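You operate a simulated robot arm through the tools that you are given. There is no shell and no other tool. Be economical: measure what you need, move in short steps, check, and stop when the job is done.

You run a simulated robot arm. Do the job below in one go: nothing can be reset, and whatever is moved stays where it is left.

Task
Put things in order on the yellow-legged workbench top. At the end: the green grease tin stands where the gold brass hose coupling stood; two of the small silver blocks from the yellow-legged workbench top are on the clear glass plate; the gold brass hose coupling is on the thin grey plate; the grey clay lump from the yellow-legged workbench top stands where the green grease tin stood; whatever was shut is shut again. Leave all else as you found it, and nothing knocked over.

The check looks at the end state, three seconds after you hand in, the way a careful person would. Anything else that was tipped, shoved, dropped, spilled or broken makes it a failure.

Robot
A 6-joint arm with a two-finger parallel gripper, fixed in place. Base frame: the origin is at the foot of the arm, x ahead of it, y to its left, z up; the work surface is at about z = 0. Units: mm, degrees, N and s.
With the tool pointing down near the work surface it reaches from about 180 to 460 mm from the base axis. Its first joint turns from -70.0 to 70.0 degrees. Payload 1.9 kg.
Tool frame: the origin (TCP) lies between the finger pads and is the grasp point; the fingertips stand 23 mm ahead of it; z points along the fingers, y is the line along which they close. Largest opening 94 mm; finger width 38, thickness 10; the body of the gripper, 54 by 96 mm, starts 39 mm behind the TCP.
Orientation is that of the tool frame in the base frame, as a unit quaternion [x, y, z, w]. With the fingers straight down and closing along the base's y, the tool's x points along the base's -x, its y along +y and its z along -z.

Tools
- The arm moves only by the tool nudge_tool. Its argument "deltas" is text: rows parted by semicolons, each of 7 numbers parted by spaces: the shift along the tool's x, y, z in mm, then the turn, a rotation vector about the tool's x, y, z in degrees, then the gripper command, from -1 (shut) to 1 (fully open), values between in proportion. In form: dx dy dz ax ay az jaw; .... A call has 1 to 10 rows; each row is the pose to reach, as a shift and turn from the pose commanded when the call began, along the tool's axes at that moment. Each row takes 0.2 s and may step no farther than 50 mm and 8.6 degrees from the row before; otherwise, or with a gripper value out of range, the whole call is refused. A pose out of reach is approached as far as the arm can. The call stops where the force on the tool passes 40 N (or 10 N more than at its start, if that is more) or the arm is blocked; 0.2 s more then pass. Each finger travels about 108 mm/s and halts on what it meets, pressing with about 20 N; the grip force reading is that of the motor and also rises with nothing between the fingers. The clock runs only during rows and for 0.2 s after the last one: add rows that repeat a pose to give the fingers time. The reply holds the time, the measured pose of the TCP, the force on the tool along the base axes, the opening and the grip force, in the units named above and with some noise, and new pictures: "pictures" is both (left out), scene, wrist or none.
- Cameras (640 x 400 px; columns grow to the right, rows downward): "scene" is fixed at [60.1, 319.6, 422.6]; the picture's right is [-0.70, -0.71, 0.00], its down [-0.42, 0.41, -0.81] and it looks along [0.58, -0.57, -0.58] (base axes); focal length 214 px, centre (320, 200). "wrist" rides on the gripper at [-39, 0, -44] in the tool frame; the picture's right is [0.00, -1.00, 0.00], its down [0.97, 0.00, -0.24] and it looks along [0.24, 0.00, 0.97] (tool axes); focal length 218 px, centre (320, 200).
- pixel_to_xyz(camera, pixels): there is no depth. For up to 12 entries [column, row, z] of the newest picture of that camera ("zoom" is the newest enlarged one), the place [x, y] in the base frame at which the ray of that pixel passes the height z, good to about 2 mm. It takes no simulated time.
- close_up(camera, box): a new picture of the part [left, top, right, bottom] of that camera's present view, enlarged. It takes no simulated time.
- sign_off(): hands the job in; it is judged then, once.

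Keep the steps short. Do not move on a guess: measure, check each grasp and each placing, and mend mistakes. In all there are 80 turns and 120 pictures (those below and enlarged ones count). Leave the gripper open and the arm clear of the work at the hand-in unless told otherwise, and finish with a single line.

The tools are called after "Request:" as a command line: name --argument value ..., lists and objects as JSON in quotes. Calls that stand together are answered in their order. nudge_tool: Moves the arm, as the interface text tells. Its arguments: {"type":"object","properties":{"deltas":{"type":"string"},"pictures":{"type":"string","enum":["both","scene","wrist","none"]}},"required":["deltas"]} The other tools are called the same way: pixel_to_xyz (camera, pixels) gives the place at which the rays of pixels pass given heights; close_up (camera, box) takes an enlarged picture of a part of a camera's view; sign_off () hands the job in.

At the start:

```text
t: 0.0
eef_pos: [275.1, 13.3, 348.5]
tcp_rot: [0.001, 1.0, 0.001, 0.0]
wrist_force: [0.7, -0.4, -0.5]
gripper_width: 93.9
finger_force: 0.0
```

scene: 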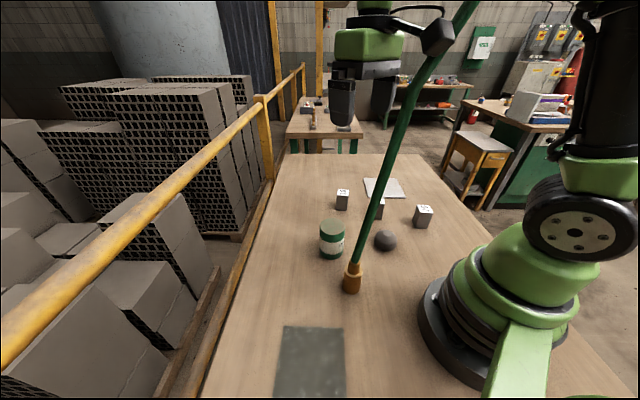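
wrist: 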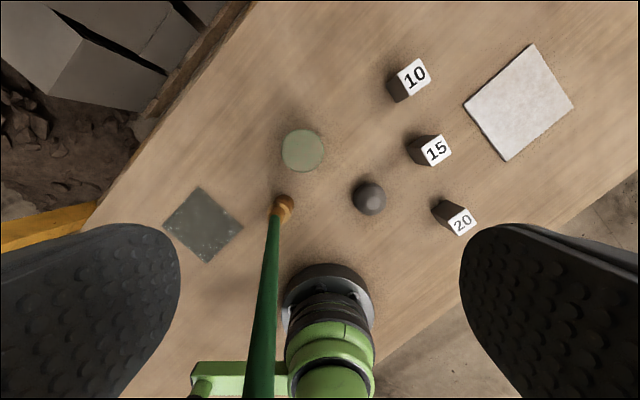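

I can see three numbered blocks, a tin, a lump, a coupling with a hose on it, and two plates. I'll zoom in to tell the plates apart and see how the hose runs.

Request:
close_up --camera "scene" --box '[260, 160, 460, 285]'

Request:
close_up --camera "wrist" --box '[140, 120, 400, 282]'

Request:
close_up --camera "wrist" --box '[370, 30, 600, 174]'

Request:
pixel_to_xyz --camera "wrist" --pixels '[[302, 151, 50], [284, 206, 20], [369, 198, 15], [412, 77, 25], [435, 151, 25], [460, 221, 25], [203, 224, 2], [520, 102, 2]]'

Request:
pixel_to_xyz --camera "scene" --pixels '[[332, 225, 50], [332, 252, 0], [352, 290, 0], [385, 241, 15], [342, 208, 0], [424, 227, 0], [385, 187, 0], [310, 327, 0], [343, 327, 0], [285, 325, 0]]'

```text
3.20 times, centred on (360, 222) of scene
```

zoom: 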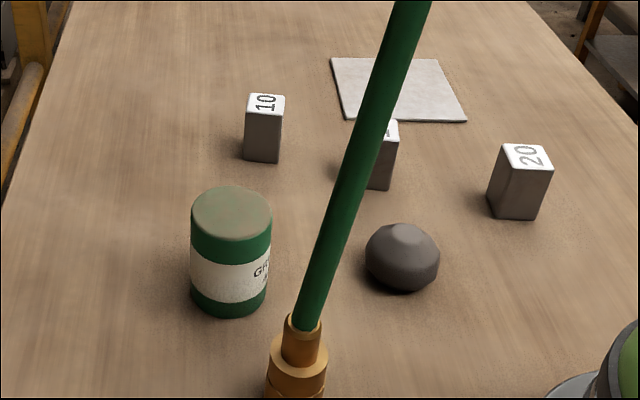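

```text
2.46 times, centred on (270, 201) of wrist
```

zoom: 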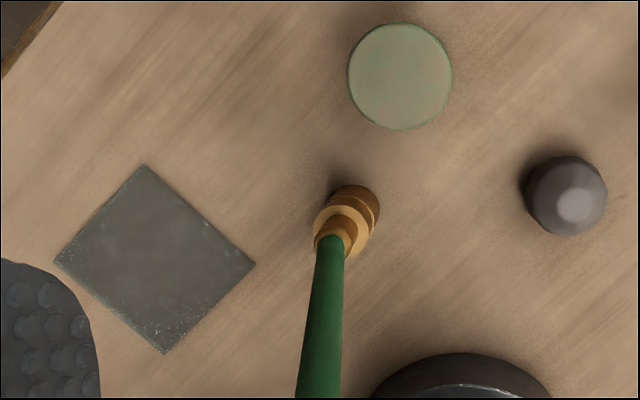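

```text
2.78 times, centred on (485, 102) of wrist
```

zoom: 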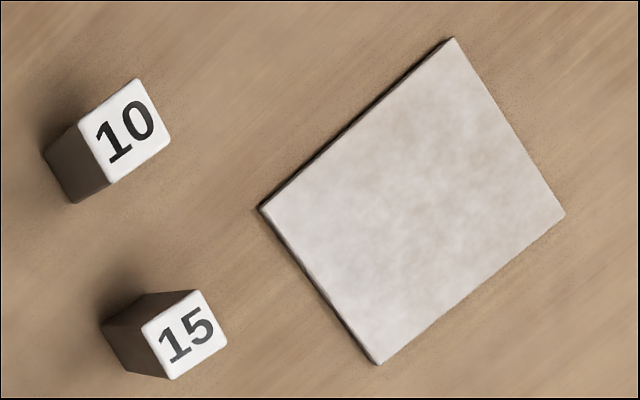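

```text
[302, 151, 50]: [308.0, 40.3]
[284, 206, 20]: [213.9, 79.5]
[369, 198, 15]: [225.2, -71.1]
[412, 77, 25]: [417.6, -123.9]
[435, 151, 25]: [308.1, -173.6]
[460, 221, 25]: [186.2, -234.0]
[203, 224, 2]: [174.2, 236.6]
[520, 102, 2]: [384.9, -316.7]
```

```text
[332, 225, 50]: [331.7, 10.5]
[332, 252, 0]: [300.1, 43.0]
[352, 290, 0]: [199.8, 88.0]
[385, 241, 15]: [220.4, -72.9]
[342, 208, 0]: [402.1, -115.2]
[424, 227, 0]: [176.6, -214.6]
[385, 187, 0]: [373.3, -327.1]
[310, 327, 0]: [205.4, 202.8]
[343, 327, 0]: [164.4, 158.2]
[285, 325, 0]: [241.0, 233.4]
```

The dark plate, the pale plate and the hose all need a closer look. I'll zoom on both plates and trace the hose line at several heights.

Request:
close_up --camera "scene" --box '[220, 270, 420, 395]'

Request:
close_up --camera "scene" --box '[345, 165, 425, 215]'

Request:
close_up --camera "scene" --box '[300, 0, 580, 175]'

Request:
pixel_to_xyz --camera "scene" --pixels '[[354, 263, 40], [376, 200, 100], [376, 200, 150], [376, 200, 200], [405, 120, 200], [405, 120, 250], [405, 120, 300], [430, 60, 300], [430, 60, 350], [465, 5, 300], [465, 5, 400]]'

Request:
pixel_to_xyz --camera "wrist" --pixels '[[276, 220, 50], [271, 270, 100], [271, 270, 150], [264, 320, 100], [264, 320, 150], [264, 320, 200], [257, 390, 150], [257, 390, 200], [257, 390, 250], [257, 390, 300]]'

```text
3.20 times, centred on (320, 332) of scene
```

zoom: 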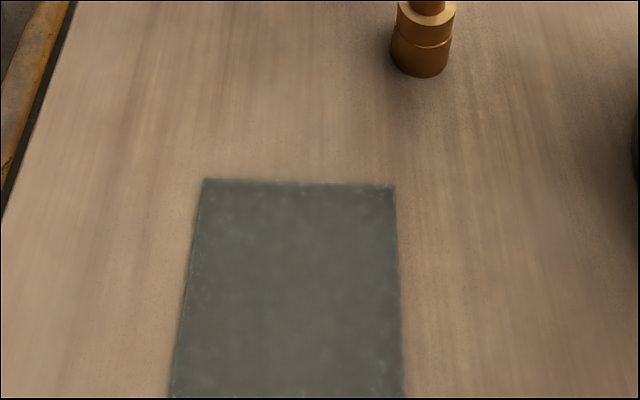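

```text
8.00 times, centred on (385, 190) of scene
```

zoom: 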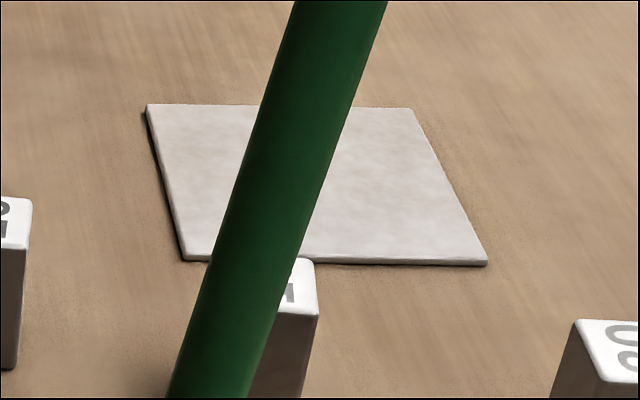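

```text
2.29 times, centred on (440, 88) of scene
```

zoom: 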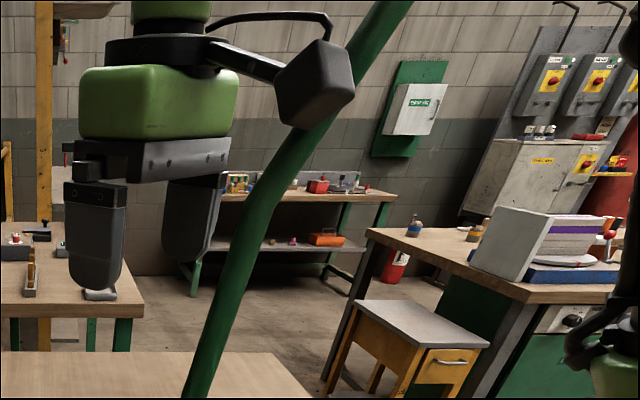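

```text
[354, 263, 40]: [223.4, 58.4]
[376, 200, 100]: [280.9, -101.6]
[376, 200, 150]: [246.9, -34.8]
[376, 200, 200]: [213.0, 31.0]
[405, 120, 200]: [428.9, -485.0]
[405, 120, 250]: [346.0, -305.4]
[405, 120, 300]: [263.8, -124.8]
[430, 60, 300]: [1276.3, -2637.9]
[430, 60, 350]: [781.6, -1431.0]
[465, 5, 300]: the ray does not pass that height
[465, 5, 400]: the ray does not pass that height
```

```text
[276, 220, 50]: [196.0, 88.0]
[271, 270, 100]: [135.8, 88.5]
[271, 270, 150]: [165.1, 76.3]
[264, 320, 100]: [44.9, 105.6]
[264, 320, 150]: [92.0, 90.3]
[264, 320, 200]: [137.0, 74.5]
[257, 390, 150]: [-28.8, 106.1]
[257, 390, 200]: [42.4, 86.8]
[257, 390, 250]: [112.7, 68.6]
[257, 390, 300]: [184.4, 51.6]
```

The hose rises almost straight up from the coupling at about (206, 83), through about (184, 50, 300). So I'll keep right of it, shifting the arm away in -y to look at the pale plate and to see where the hose goes.

Request:
nudge_tool --deltas "-10 -40 0 0 0 0 1; -20 -80 0 0 0 0 1; -30 -120 0 0 0 0 1; -30 -160 20 0 0 0 1; -30 -200 40 0 0 0 1; -30 -220 60 0 0 0 1"

Request:
close_up --camera "scene" --box '[320, 0, 560, 150]'

Request:
close_up --camera "wrist" --box '[200, 0, 520, 200]'

```text
t: 1.4
eef_pos: [304.5, -205.4, 286.0]
tcp_rot: [0.001, 1.0, 0.0, 0.0]
wrist_force: [0.4, 0.3, 0.6]
gripper_width: 94.0
finger_force: 0.0
```

scene: 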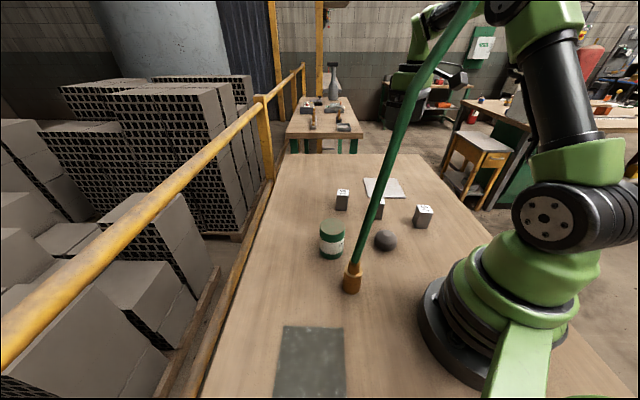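
wrist: 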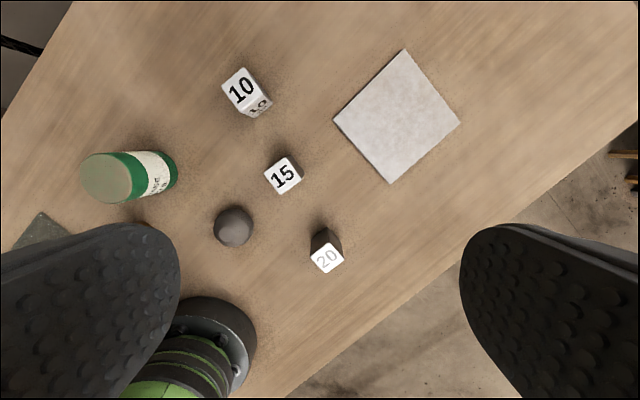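

```text
2.67 times, centred on (440, 75) of scene
```

zoom: 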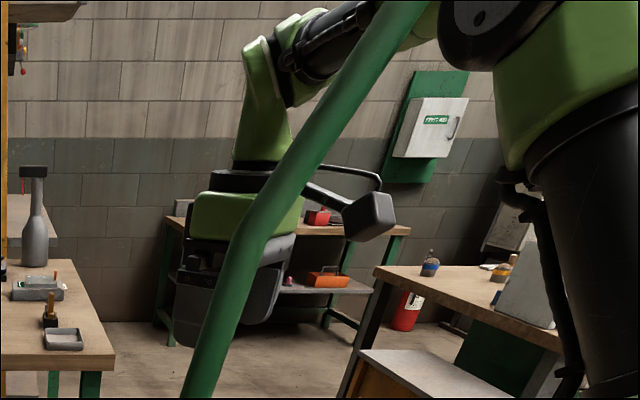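

```text
2.00 times, centred on (360, 100) of wrist
```

zoom: 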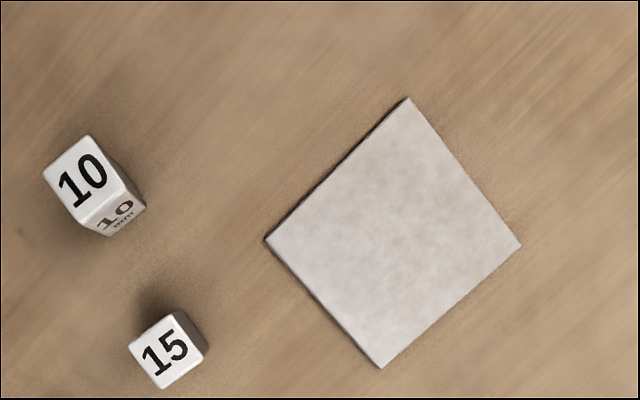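

The hose hangs free from above and runs clear of the arm. Next I'll measure all the objects from this view, and check how well each plate shows what lies beneath it.

Request:
pixel_to_xyz --camera "wrist" --pixels '[[334, 118, 0], [404, 49, 0], [460, 124, 0], [390, 183, 0], [237, 89, 40], [283, 176, 40], [326, 258, 40], [234, 227, 15], [326, 258, 30], [283, 176, 30], [260, 118, 0]]'

Request:
close_up --camera "wrist" --box '[320, 40, 470, 134]'

Request:
close_up --camera "wrist" --box '[60, 60, 380, 260]'

Request:
close_up --camera "scene" --box '[265, 315, 361, 375]'

```text
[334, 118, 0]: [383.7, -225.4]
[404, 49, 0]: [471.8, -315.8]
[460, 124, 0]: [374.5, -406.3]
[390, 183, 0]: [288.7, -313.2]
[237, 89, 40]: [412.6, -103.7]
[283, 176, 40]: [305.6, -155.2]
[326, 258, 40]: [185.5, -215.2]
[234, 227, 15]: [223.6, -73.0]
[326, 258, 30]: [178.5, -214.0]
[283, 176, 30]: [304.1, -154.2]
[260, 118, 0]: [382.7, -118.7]
```

```text
4.26 times, centred on (395, 87) of wrist
```

zoom: 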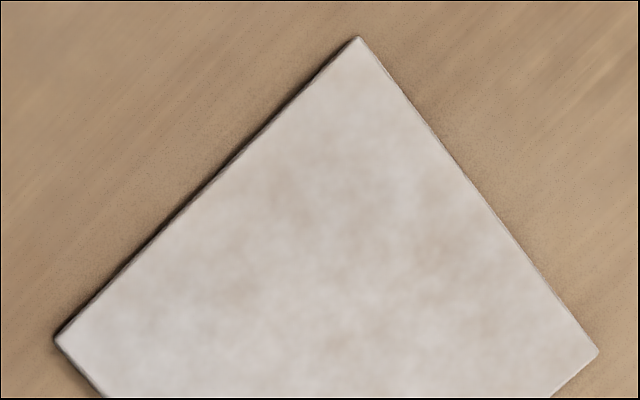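

```text
2.00 times, centred on (220, 160) of wrist
```

zoom: 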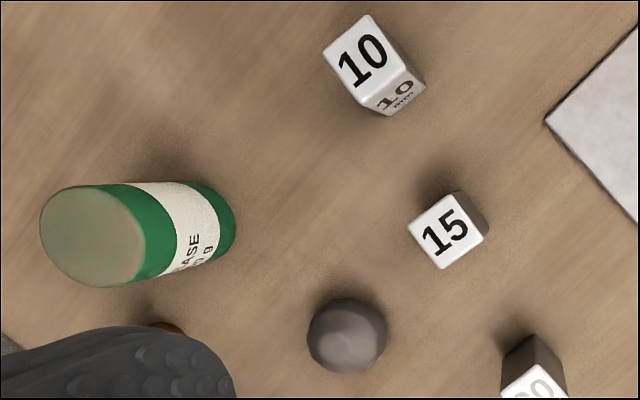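

```text
6.67 times, centred on (313, 345) of scene
```

zoom: 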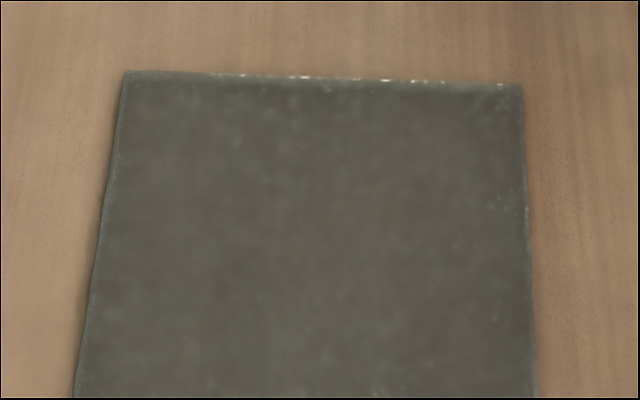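

It still isn't clear which plate is glass. I'll zoom hard on the dark plate's edge at (300, 327) and the pale plate's edge at (385, 197).

Request:
close_up --camera "scene" --box '[320, 318, 352, 338]'

Request:
close_up --camera "scene" --box '[380, 180, 412, 200]'

Request:
close_up --camera "scene" --box '[225, 340, 353, 400]'

```text
16.00 times, centred on (336, 328) of scene
```

zoom: 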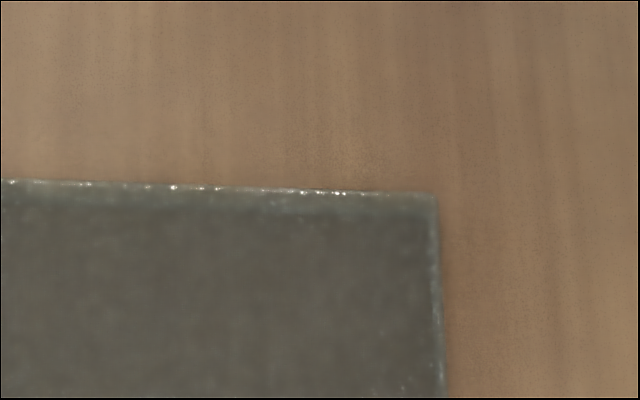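

```text
16.00 times, centred on (396, 190) of scene
```

zoom: 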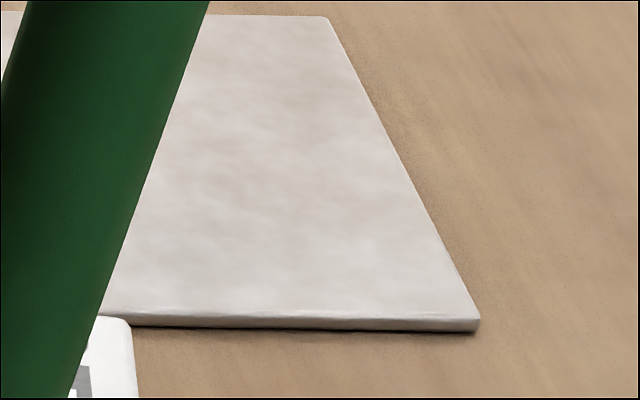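

```text
5.00 times, centred on (289, 370) of scene
```

zoom: 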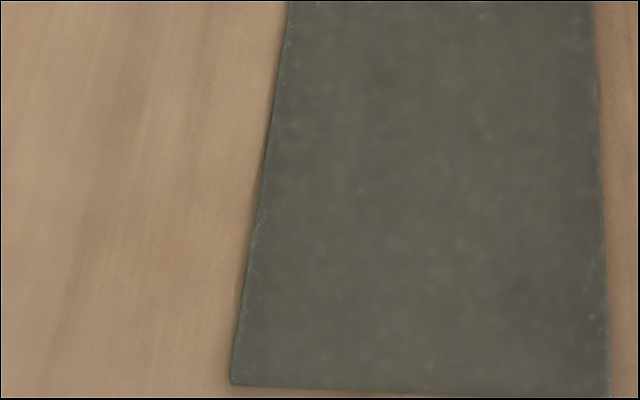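

The dark plate has a green, refracting edge with glints, so it's the glass. The pale plate is opaque, so it's the thin grey one. That sends the coupling and its hose to the right and the blocks to the left. Next I'll look closely at the gripper's side bracket and the hose top.

Request:
close_up --camera "scene" --box '[360, 0, 520, 100]'

Request:
close_up --camera "scene" --box '[330, 240, 394, 300]'

```text
4.00 times, centred on (440, 50) of scene
```

zoom: 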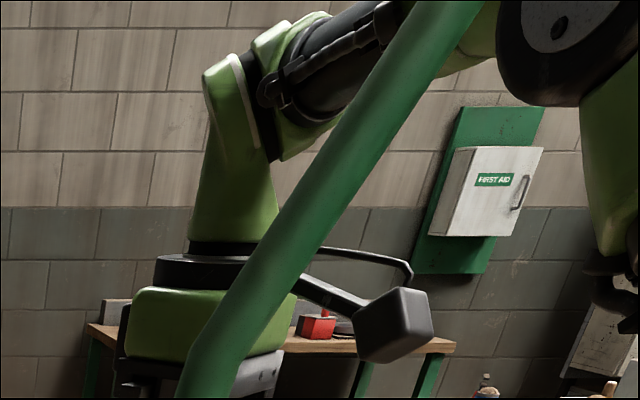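

```text
6.67 times, centred on (362, 270) of scene
```

zoom: 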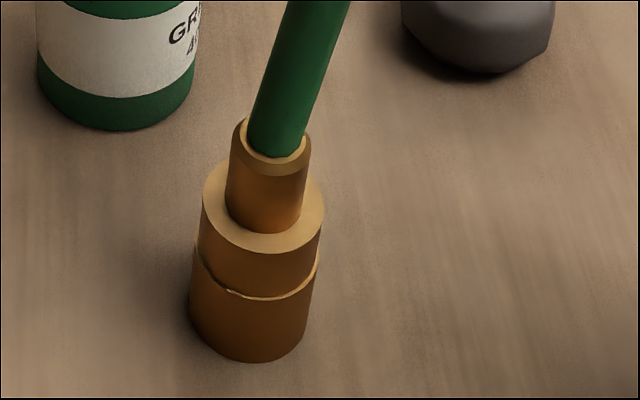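

The coupling is about 37 mm across. Its body is about 60 mm tall, with a collar up to about 88 and the hose leaving straight up, so the grip must come from the side with the tool nearly horizontal. I'll start turning the tool toward +y, well clear of the hose. That also lets the wrist camera look up along it.

Request:
nudge_tool --deltas "4 8 -2 -4.33 4.33 4.33 1; 8 16 -4 -8.66 8.66 8.66 1; 12 24 -6 -13 13 13 1; 16 32 -8 -17.3 17.3 17.3 1; 20 40 -10 -21.65 21.65 21.65 1; 24 48 -12 -26 26 26 1; 28 56 -14 -30.3 30.3 30.3 1; 32 64 -16 -34.64 34.64 34.64 1"

```text
t: 2.7
eef_pos: [283.3, -166.1, 296.4]
tcp_rot: [0.195, 0.942, 0.189, -0.198]
wrist_force: [54.4, 6.8, -99.5]
gripper_width: 94.2
finger_force: 0.0
stopped in row 6: the force on the tool passed its limit (the readings are from after the stop); the commanded pose is now the measured one
```

scene: 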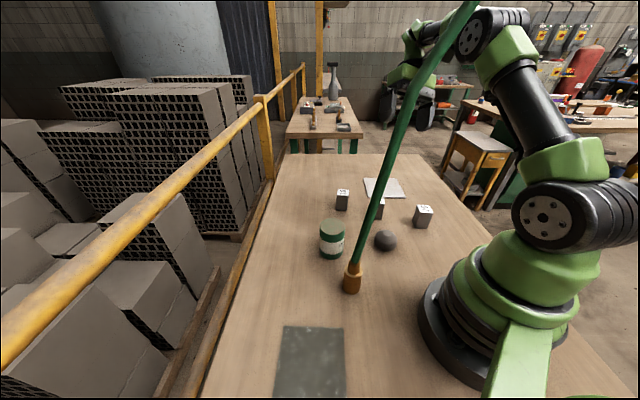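
wrist: 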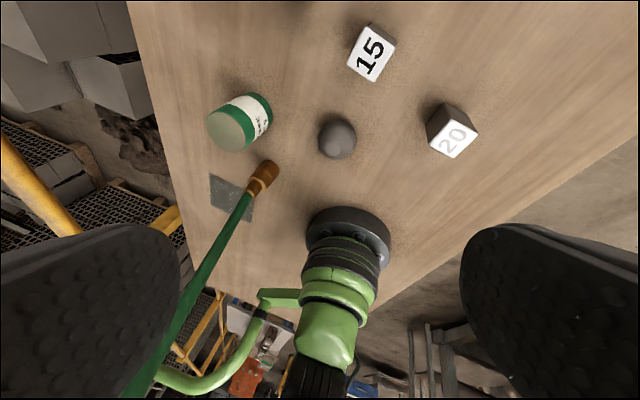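

The bracket on the tool's +x side touched the arm's own forearm, which shows as 100 N. Nothing on the table moved. I'll undo that turn straight away.

Request:
nudge_tool --deltas "0 0 0 4 -4 -4 1; 0 0 0 8 -8 -8 1; 0 0 0 12 -12 -12 1; 0 0 0 16 -16 -16 1; 0 0 0 20 -20 -20 1; 0 0 0 22.6 -22.6 -22.6 1" --pictures "none"

```text
t: 4.1
eef_pos: [283.3, -167.8, 296.0]
tcp_rot: [0.0, 1.0, -0.003, -0.004]
wrist_force: [-0.5, -0.1, 0.1]
gripper_width: 94.3
finger_force: 0.1
```

The tool is back to straight down and force-free. Now I'll use the natural tilt, with the bracket swinging down and away. First comes a yaw of -75° about the tool z at this safe height.

Request:
nudge_tool --deltas "0 0 0 0 0 -7.5 1; 0 0 0 0 0 -15 1; 0 0 0 0 0 -22.5 1; 0 0 0 0 0 -30 1; 0 0 0 0 0 -37.5 1; 0 0 0 0 0 -45 1; 0 0 0 0 0 -52.5 1; 0 0 0 0 0 -60 1; 0 0 0 0 0 -67.5 1; 0 0 0 0 0 -75 1" --pictures "none"

Request:
nudge_tool --deltas "0 0 0 0 -8 0 1; 0 0 0 0 -16 0 1; 0 0 0 0 -24 0 1; 0 0 0 0 -32 0 1; 0 0 0 0 -40 0 1; 0 0 0 0 -48 0 1"

```text
t: 6.3
eef_pos: [282.8, -166.5, 298.0]
tcp_rot: [-0.61, 0.793, 0.002, -0.005]
wrist_force: [1.0, 0.1, -0.4]
gripper_width: 94.1
finger_force: 0.1
```

```text
t: 7.7
eef_pos: [283.0, -165.9, 296.4]
tcp_rot: [-0.555, 0.726, 0.25, 0.319]
wrist_force: [-0.7, -0.5, 0.0]
gripper_width: 94.2
finger_force: 0.0
```

scene: 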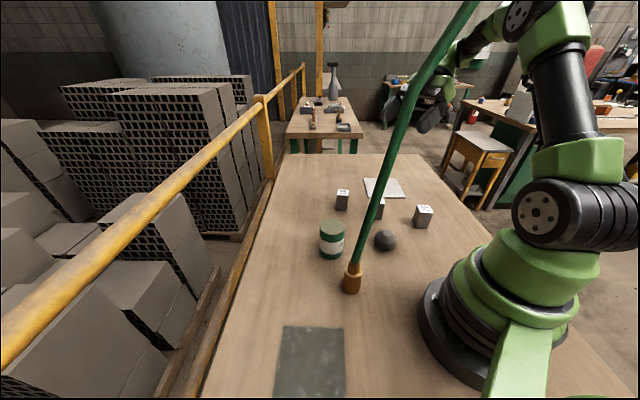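
wrist: 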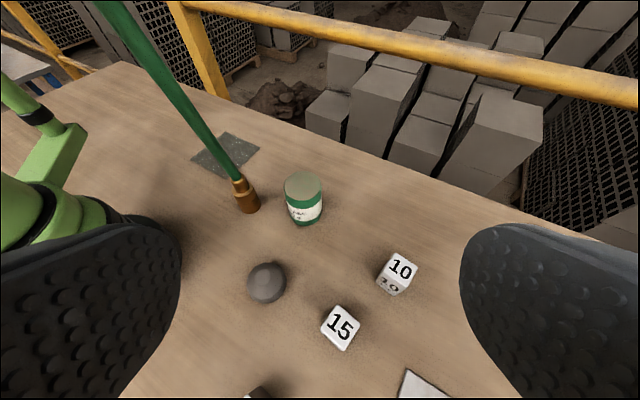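

This tilt works freely. I'll tilt a further 40° to see where the top of the hose goes.

Request:
nudge_tool --deltas "0 0 0 0 -8 0 1; 0 0 0 0 -16 0 1; 0 0 0 0 -24 0 1; 0 0 0 0 -32 0 1; 0 0 0 0 -40 0 1; 0 0 0 0 -46 0 1" --pictures "wrist"

```text
t: 9.1
eef_pos: [379.1, -158.5, 306.9]
tcp_rot: [-0.41, 0.547, 0.444, 0.579]
wrist_force: [-0.8, -0.6, 0.7]
gripper_width: 93.7
finger_force: 0.0
out of reach, approached as far as the arm can: row 1, 2, 3, 4, 5, 6
```

wrist: 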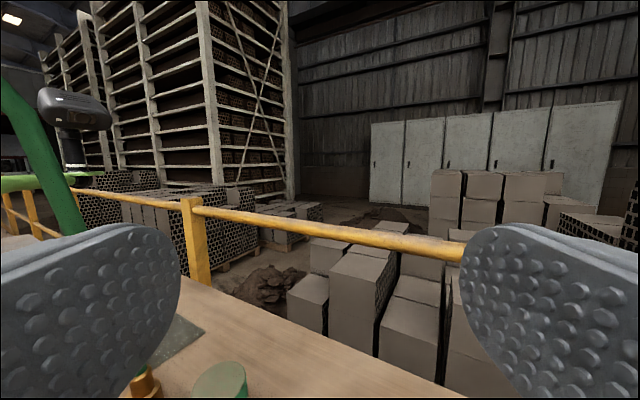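

The hose climbs to about (176, 48, 390), then leans back over the base toward a high mount. I'll tilt back to about 48° off vertical and return to x about 285.

Request:
nudge_tool --deltas "0 14 0 0 8 0 1; 0 28 0 0 16 0 1; 0 42 0 0 24 0 1; 0 56 0 0 32 0 1; 0 70 0 0 40 0 1; 0 84 -10 0 46 0 1; 0 84 -10 0 46 0 1" --pictures "wrist"

```text
t: 10.7
eef_pos: [295.7, -145.9, 308.1]
tcp_rot: [-0.556, 0.727, 0.249, 0.317]
wrist_force: [0.3, 0.6, 0.1]
gripper_width: 93.6
finger_force: 0.0
out of reach, approached as far as the arm can: row 1, 2, 3
```

wrist: 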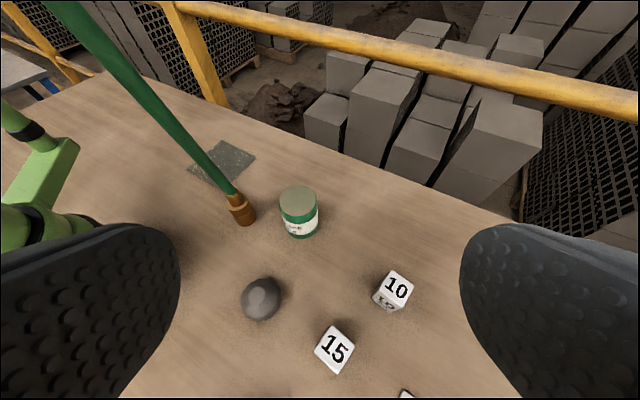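

I'll zoom on the coupling and tin in this view to measure them.

Request:
close_up --camera "wrist" --box '[180, 140, 340, 240]'

Request:
close_up --camera "scene" --box '[312, 210, 400, 300]'

```text
4.00 times, centred on (260, 190) of wrist
```

zoom: 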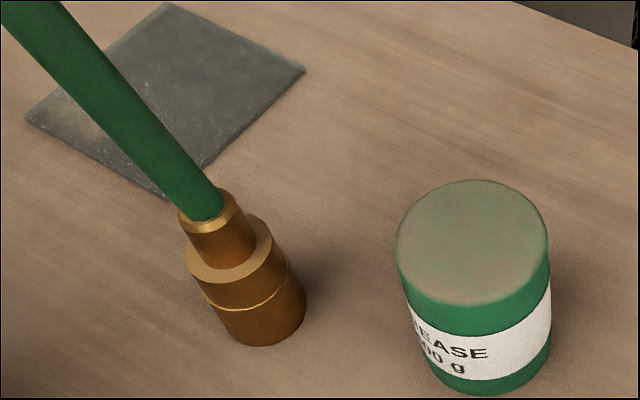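

```text
4.44 times, centred on (356, 255) of scene
```

zoom: 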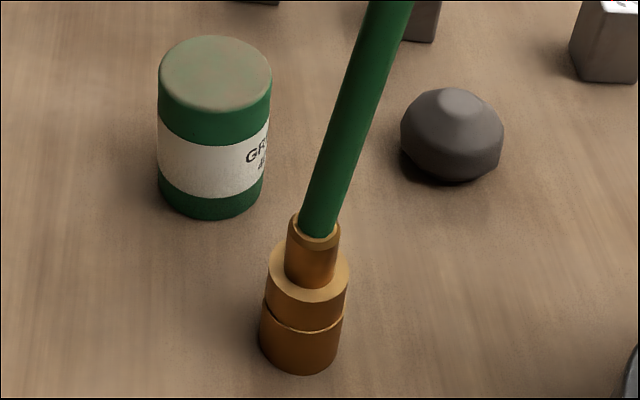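

Request:
pixel_to_xyz --camera "zoom" --pixels '[[299, 346, 0], [298, 375, 0], [308, 273, 60], [308, 273, 50], [318, 230, 85], [318, 230, 75], [210, 183, 0], [216, 75, 75], [216, 75, 65], [452, 145, 15]]'

Request:
pixel_to_xyz --camera "wrist" --pixels '[[245.5, 219.5, 0], [237.75, 202.5, 60], [237.75, 202.5, 50], [231.5, 191.8, 85], [231.5, 191.8, 75], [298.5, 201, 75], [298.5, 201, 65], [301, 225, 0], [262, 299, 15], [394, 288, 45], [337, 350, 45]]'

```text
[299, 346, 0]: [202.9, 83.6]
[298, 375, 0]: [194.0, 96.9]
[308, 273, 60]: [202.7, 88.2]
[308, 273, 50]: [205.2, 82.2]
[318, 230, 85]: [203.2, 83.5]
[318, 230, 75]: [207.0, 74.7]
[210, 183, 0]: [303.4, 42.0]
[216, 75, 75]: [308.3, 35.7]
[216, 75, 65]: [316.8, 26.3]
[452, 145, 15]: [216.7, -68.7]
```

```text
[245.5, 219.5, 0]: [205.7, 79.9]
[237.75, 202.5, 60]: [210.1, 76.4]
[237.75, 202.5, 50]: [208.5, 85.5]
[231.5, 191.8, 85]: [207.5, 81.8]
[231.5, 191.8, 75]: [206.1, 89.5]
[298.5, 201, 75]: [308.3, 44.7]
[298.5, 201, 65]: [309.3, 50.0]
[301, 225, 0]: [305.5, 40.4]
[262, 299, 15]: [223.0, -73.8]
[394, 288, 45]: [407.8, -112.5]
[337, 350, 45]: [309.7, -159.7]
```

The coupling axis is at (205, 83), body top about 53, collar top about 84. The tin is at (306, 40). I'll move to a standoff 100 mm behind the coupling along the tool axis, with the jaws at about 60 mm.

Request:
nudge_tool --deltas "9 20.6 29.7 0 0 0 0.3; 18 41 59.5 0 0 0 0.3; 27 61.7 89 0 0 0 0.3; 36 82 119 0 0 0 0.3; 45 103 149 0 0 0 0.3; 54 123 178 0 0 0 0.3; 62.8 143.9 208.2 0 0 0 0.3; 62.8 143.9 208.2 0 0 0 0.3"

```text
t: 12.5
eef_pos: [241.5, -19.8, 194.6]
tcp_rot: [-0.555, 0.728, 0.25, 0.316]
wrist_force: [-0.3, -0.3, 0.5]
gripper_width: 61.1
finger_force: 0.1
out of reach, approached as far as the arm can: row 4, 5, 6, 7, 8
```

scene: 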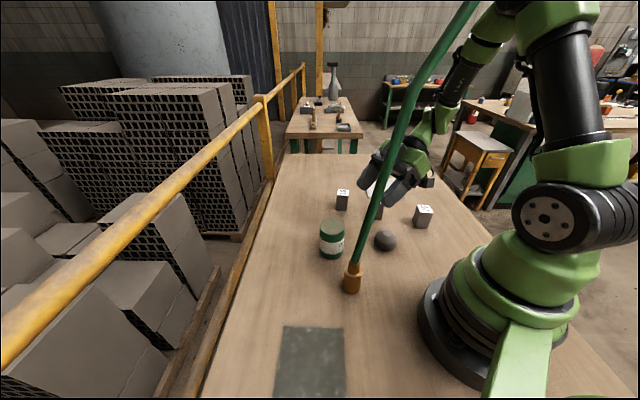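
wrist: 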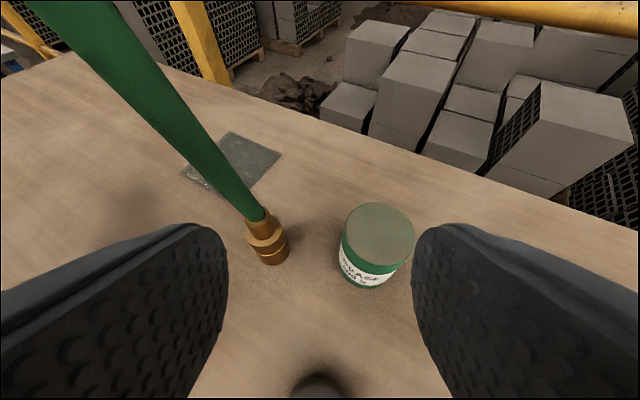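

The arm can't fold close enough for this heading. I'll swing the approach heading 45° about the vertical to azimuth 120°, so the wrist sits farther out. By calculation the body clears the tin by about 5 mm and the bracket clears the lump.

Request:
nudge_tool --deltas "0 0 0 -5.53 0 -5.07 0.3; 0 0 0 -11.07 0 -10.13 0.3; 0 0 0 -16.6 0 -15.2 0.3; 0 0 0 -22.1 0 -20.3 0.3; 0 0 0 -27.7 0 -25.3 0.3; 0 0 0 -33.2 0 -30.4 0.3; 0 0 0 -33.2 0 -30.4 0.3"

```text
t: 14.1
eef_pos: [269.9, 54.2, 204.0]
tcp_rot: [0.788, -0.477, -0.345, -0.181]
wrist_force: [0.5, -0.9, -0.8]
gripper_width: 61.3
finger_force: 0.1
out of reach, approached as far as the arm can: row 1, 2, 3, 4, 5, 6, 7
```

scene: 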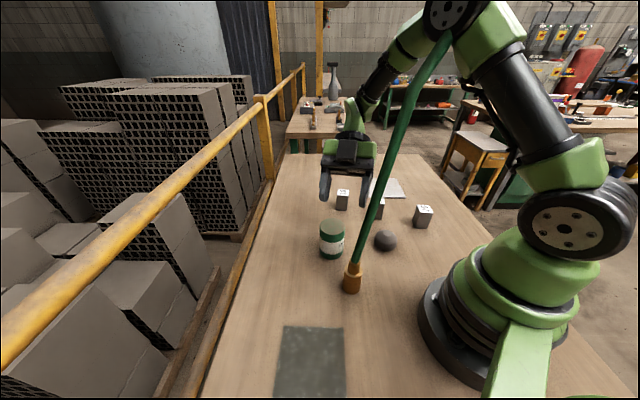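
wrist: 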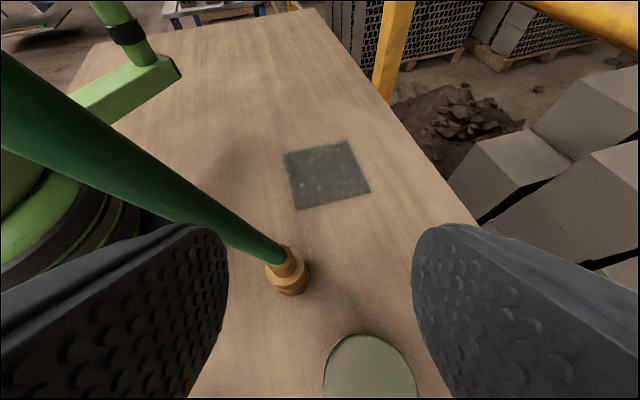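

The tool now points at azimuth 121° with 46° tilt, but it drifted out because of a joint limit at this height. A lower forearm should help, so I'll go down 75 mm and back 20 mm in y here. The fingers stay above the tin's 78 mm top.

Request:
nudge_tool --deltas "22 2 13 0 0 0 0.3; 44 4 27 0 0 0 0.3; 66.3 6.3 40 0 0 0 0.3; 66.3 6.3 40 0 0 0 0.3"

```text
t: 15.1
eef_pos: [283.5, 53.0, 135.0]
tcp_rot: [0.786, -0.484, -0.343, -0.173]
wrist_force: [0.6, 0.6, -0.6]
gripper_width: 61.2
finger_force: 0.1
out of reach, approached as far as the arm can: row 1, 2, 3, 4
```

scene: 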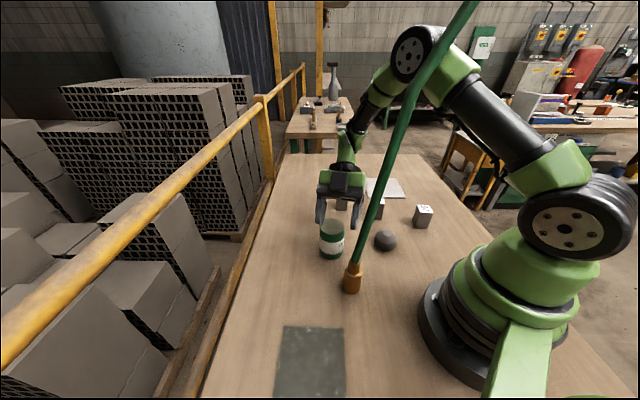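
wrist: 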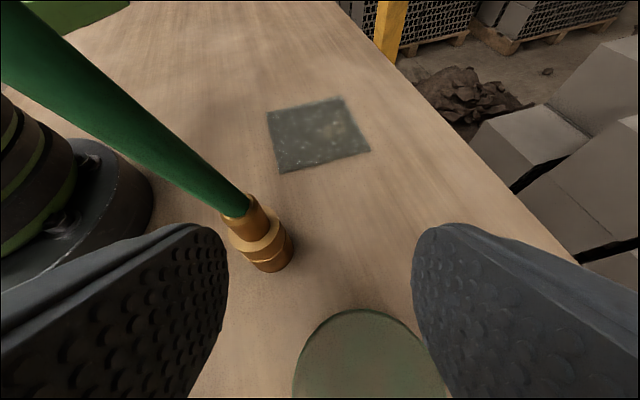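

This way round hits a joint-6 limit. I'll use the other way: tool x up, about 62° tilt, kept low so the bracket stays off the forearm. First I unwind: up 60 mm, over to y about -57, and back to straight down.

Request:
nudge_tool --deltas "-11 1 -11 0 0 0 0.3; -22 2 -22 0 0 0 0.3; -10 9 -42 0 8 0 0.3; 0 16 -60 0 16 0 0.3; 10 24 -80 0 24 0 0.3; 20 31 -98 0 32 0 0.3; 32 38 -117 0 40 0 0.3; 32 38 -117 0 46 0 0.3" --pictures "none"

Request:
nudge_tool --deltas "0 0 0 0 0 8.5 0.3; 0 0 0 0 0 17 0.3; 0 0 0 0 0 25.5 0.3; 0 0 0 0 0 34 0.3; 0 0 0 0 0 42.5 0.3; 0 0 0 0 0 51 0.3; 0 0 0 0 0 59.5 0.3; 0 0 0 0 0 68 0.3; 0 0 0 0 0 76.5 0.3; 0 0 0 0 0 85 0.3" --pictures "none"

```text
t: 16.9
eef_pos: [303.1, -57.7, 198.3]
tcp_rot: [0.859, -0.511, -0.009, 0.019]
wrist_force: [0.0, 0.2, 0.0]
gripper_width: 61.1
finger_force: 0.0
out of reach, approached as far as the arm can: row 1
```

```text
t: 19.1
eef_pos: [303.2, -57.7, 198.1]
tcp_rot: [-0.287, 0.958, -0.006, -0.021]
wrist_force: [0.2, 0.5, 0.0]
gripper_width: 61.1
finger_force: 0.1
```

The tool is straight down again, with x at azimuth 213°. I'll yaw on by 123° so tool x points to +y, coming down to about z 112 over clear table.

Request:
nudge_tool --deltas "0 0 4 0 0 8.5 0.3; 0 0 8 0 0 17 0.3; 0 0 12 0 0 25.5 0.3; 0 0 16 0 0 34 0.3; 0 0 20 0 0 42.5 0.3; 0 0 24 0 0 51 0.3; 0 0 28 0 0 59.5 0.3; 0 0 32 0 0 68 0.3; 0 0 36 0 0 76.5 0.3; 0 0 40 0 0 85 0.3" --pictures "none"

Request:
nudge_tool --deltas "0 0 8 0 0 8 0.3; 0 0 16 0 0 16 0.3; 0 0 24 0 0 24 0.3; 0 0 34 0 0 32 0.3; 0 0 45 0 0 38 0.3"

```text
t: 21.3
eef_pos: [301.8, -58.1, 158.0]
tcp_rot: [0.435, 0.9, -0.018, -0.013]
wrist_force: [-0.3, 0.3, -0.5]
gripper_width: 61.4
finger_force: 0.0
```

```text
t: 22.5
eef_pos: [299.4, -58.6, 111.2]
tcp_rot: [0.704, 0.71, -0.021, -0.005]
wrist_force: [-0.1, 0.1, 0.4]
gripper_width: 61.3
finger_force: 0.0
```

scene: 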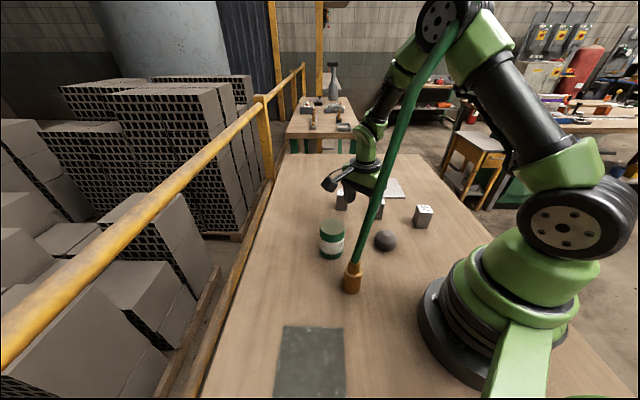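
wrist: 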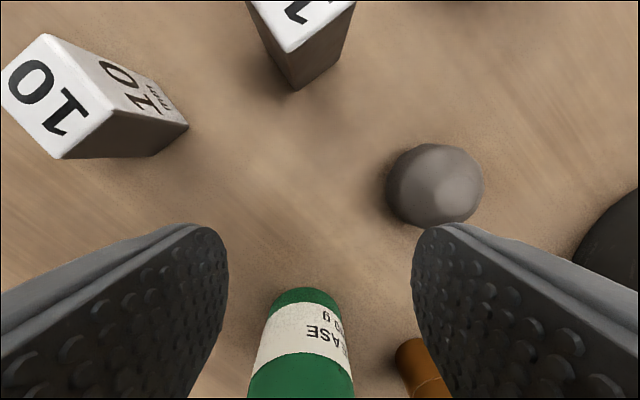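

The bracket box now sticks out toward +y near (332, 183) in the scene. I'll zoom to measure its size and place.

Request:
close_up --camera "scene" --box '[300, 110, 428, 210]'

```text
4.00 times, centred on (364, 160) of scene
```

zoom: 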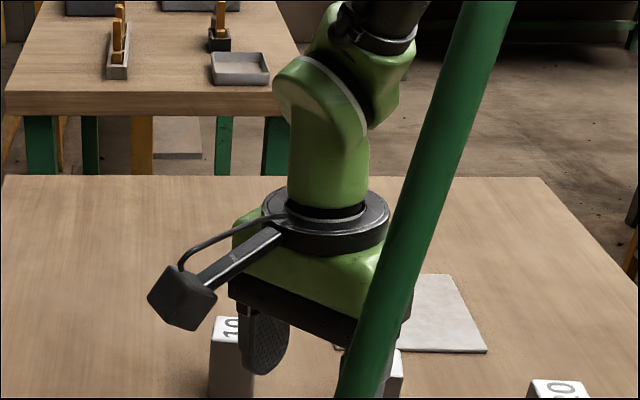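

Request:
pixel_to_xyz --camera "zoom" --pixels '[[183, 298, 170], [183, 298, 185], [183, 298, 200], [183, 298, 215], [150, 298, 195], [217, 290, 195], [183, 330, 185], [275, 235, 205], [330, 215, 215], [232, 285, 165], [356, 345, 150]]'

```text
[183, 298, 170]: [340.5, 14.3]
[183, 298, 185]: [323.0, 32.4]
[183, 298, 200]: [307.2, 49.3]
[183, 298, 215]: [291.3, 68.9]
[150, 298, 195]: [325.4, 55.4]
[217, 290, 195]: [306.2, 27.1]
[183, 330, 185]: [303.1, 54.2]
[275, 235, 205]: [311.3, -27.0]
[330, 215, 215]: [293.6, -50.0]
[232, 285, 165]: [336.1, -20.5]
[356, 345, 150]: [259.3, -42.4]
```

The box sits at about tool (+117, 0, -96). With tool x up at about 61° tilt, it clears the hose by roughly 25 mm. I'll shift to about (260, 0, 108) and tilt up gradually, watching the force.

Request:
nudge_tool --deltas "20 -14 0 0 0 0 0.3; 40 -28 0 0 0 0 0.3; 58 -40 0 0 0 0 0.3; 58 -40 0 0 8 0 0.3; 58 -40 0 0 16 0 0.3; 58 -40 0 0 24 0 0.3; 58 -40 0 0 32 0 0.3; 58 -40 0 0 40 0 0.3; 58 -40 0 0 48 0 0.3; 58 -40 0 0 56 0 0.3"

```text
t: 24.7
eef_pos: [258.9, -1.6, 113.7]
tcp_rot: [0.631, 0.625, 0.312, -0.338]
wrist_force: [0.1, 0.5, -0.2]
gripper_width: 61.2
finger_force: 0.0
```

scene: 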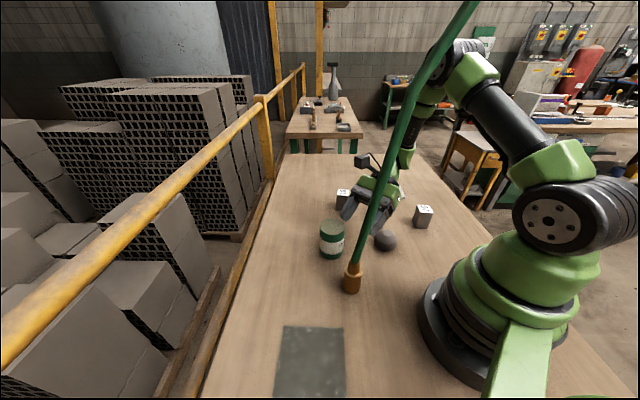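
wrist: 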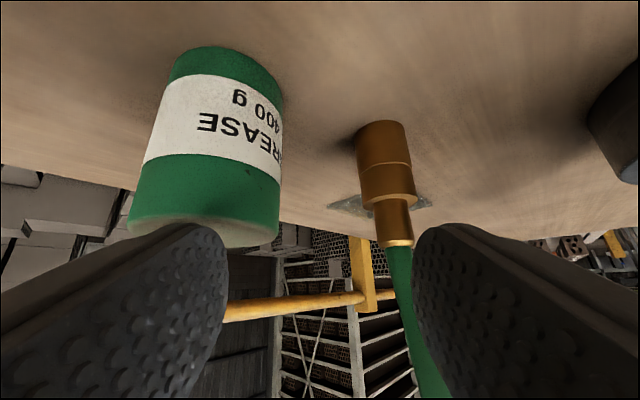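

The tilt worked with no contact. I'll re-measure the coupling from this side before approaching.

Request:
close_up --camera "wrist" --box '[320, 100, 480, 260]'

Request:
pixel_to_xyz --camera "wrist" --pixels '[[380, 133, 0], [391, 195, 50], [391, 195, 55], [398, 243, 82], [398, 243, 86]]'

```text
2.50 times, centred on (400, 180) of wrist
```

zoom: 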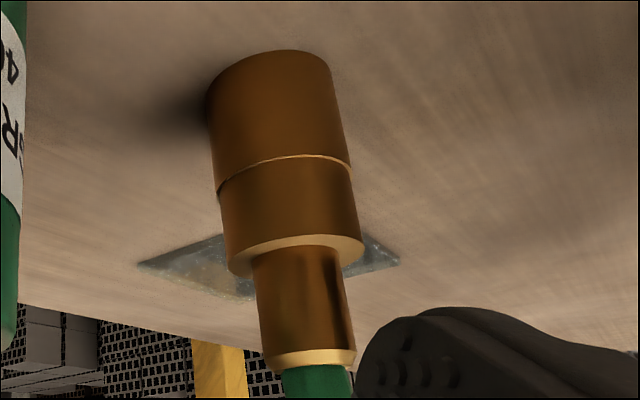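

```text
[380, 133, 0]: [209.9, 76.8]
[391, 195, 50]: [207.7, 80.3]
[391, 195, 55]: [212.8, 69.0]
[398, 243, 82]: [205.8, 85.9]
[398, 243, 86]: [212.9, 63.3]
```

The coupling is at about (206.5, 82). I'll move to a standoff at (208, 30, 88) and bring the tilt up to 61°.

Request:
nudge_tool --deltas "-1 -16 12 0 2 0 0.3; -2 -33 27 0 4 0 0.3; -3.9 -49.2 42.2 0 6.3 0 0.3; -3.9 -49.2 42.2 0 6.3 0 0.3"

```text
t: 25.7
eef_pos: [208.6, 30.5, 85.7]
tcp_rot: [0.613, 0.605, 0.346, -0.372]
wrist_force: [0.1, 1.1, 0.2]
gripper_width: 61.1
finger_force: 0.1
```

scene: 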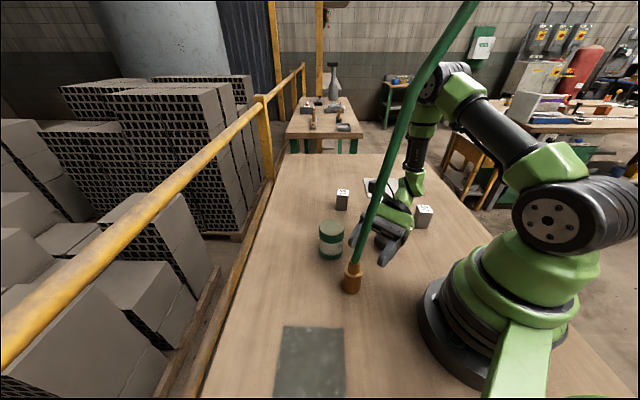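
wrist: 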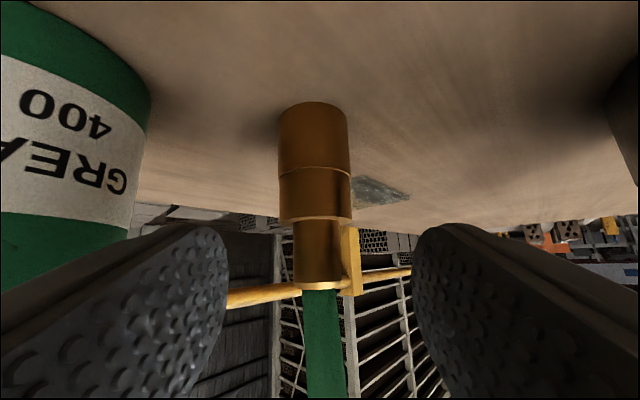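

The coupling is centred between the fingers. Now the final approach to TCP (207, 66, 38), staying open.

Request:
nudge_tool --deltas "-6 0 13.5 0 0 0 0.3; -12 0 27 0 0 0 0.3; -18.5 0 40.5 0 0 0 0.3; -24.6 0 54 0 0 0 0.3; -24.6 0 54 0 0 0 0.3"

Request:
close_up --camera "scene" --box '[310, 160, 470, 310]'

```text
t: 26.9
eef_pos: [206.3, 64.5, 38.0]
tcp_rot: [0.612, 0.606, 0.346, -0.372]
wrist_force: [0.5, 0.8, -0.5]
gripper_width: 60.9
finger_force: 0.1
```

scene: 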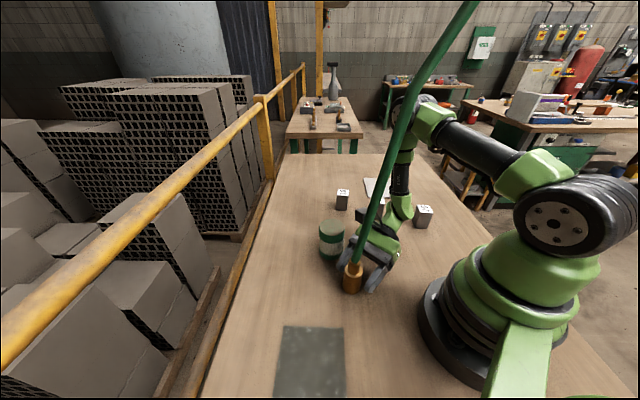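
wrist: 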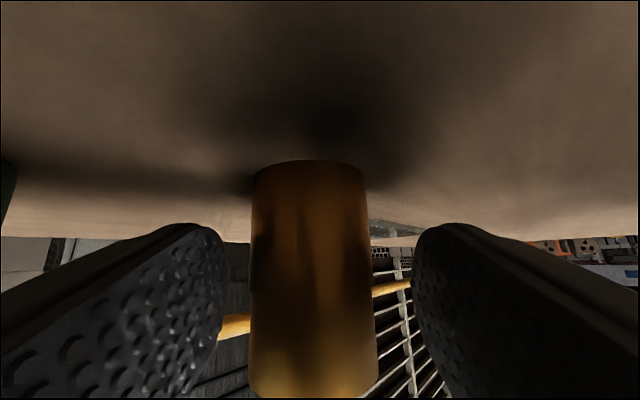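

```text
2.67 times, centred on (390, 235) of scene
```

zoom: 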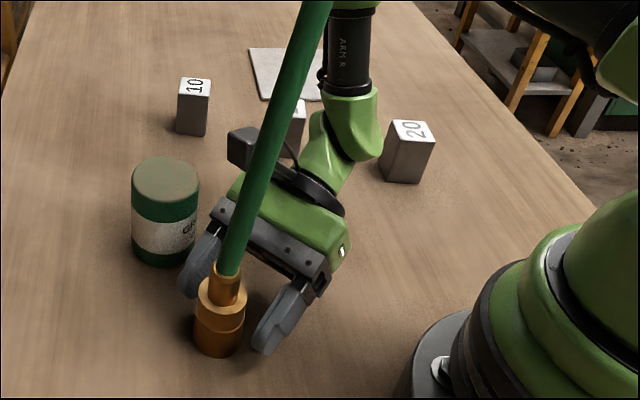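

Everything is clear. The coupling stands between the pads, so I'll close on it.

Request:
nudge_tool --deltas "0 0 0 0 0 0 -0.1; 0 0 0 0 0 0 -0.4; 0 0 0 0 0 0 -1; 0 0 0 0 0 0 -1; 0 0 0 0 0 0 -1"

```text
t: 28.1
eef_pos: [207.3, 65.3, 39.9]
tcp_rot: [0.613, 0.606, 0.345, -0.372]
wrist_force: [-0.5, -1.0, 0.1]
gripper_width: 39.1
finger_force: 19.7
```

scene: 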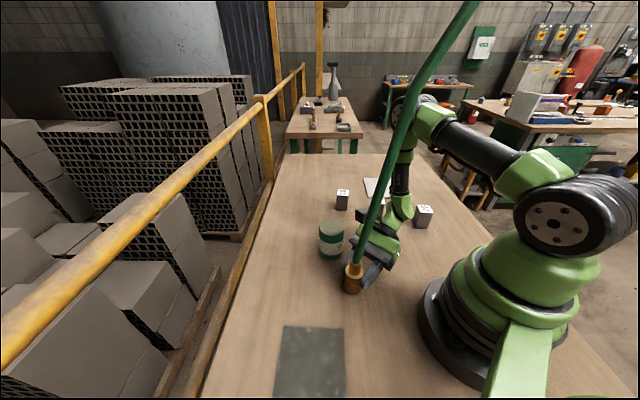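
wrist: 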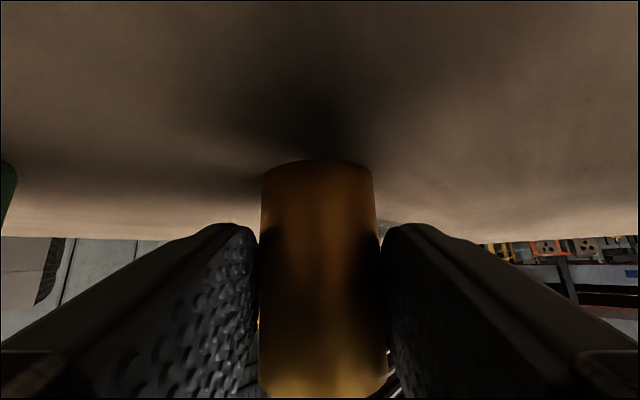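

I have it: opening 39 mm, force 20 N. I'll lift straight up 50 mm, then see how the hose behaves.

Request:
nudge_tool --deltas "11 -0.5 -6 0 0 0 -1; 22 -1 -12 0 0 0 -1; 33 -1.5 -18 0 0 0 -1; 43.7 -1.9 -24.2 0 0 0 -1"

```text
t: 29.1
eef_pos: [205.6, 65.9, 90.0]
tcp_rot: [0.613, 0.606, 0.345, -0.372]
wrist_force: [-0.2, 0.6, -2.3]
gripper_width: 36.9
finger_force: 19.5
```

scene: 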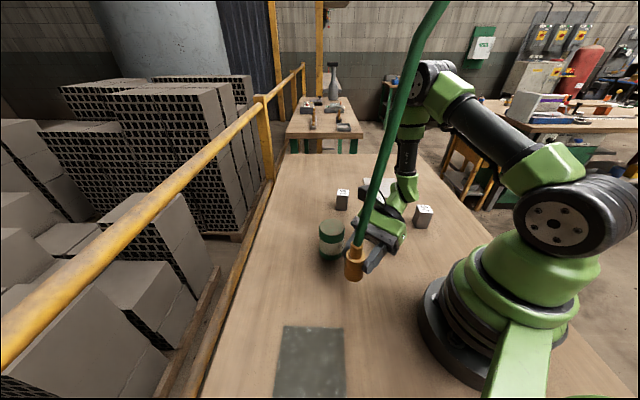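
wrist: 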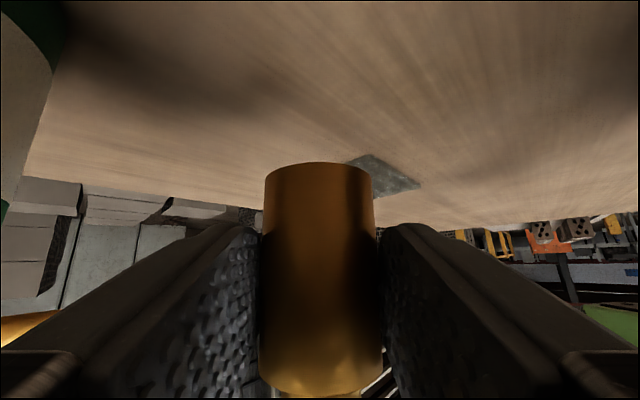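

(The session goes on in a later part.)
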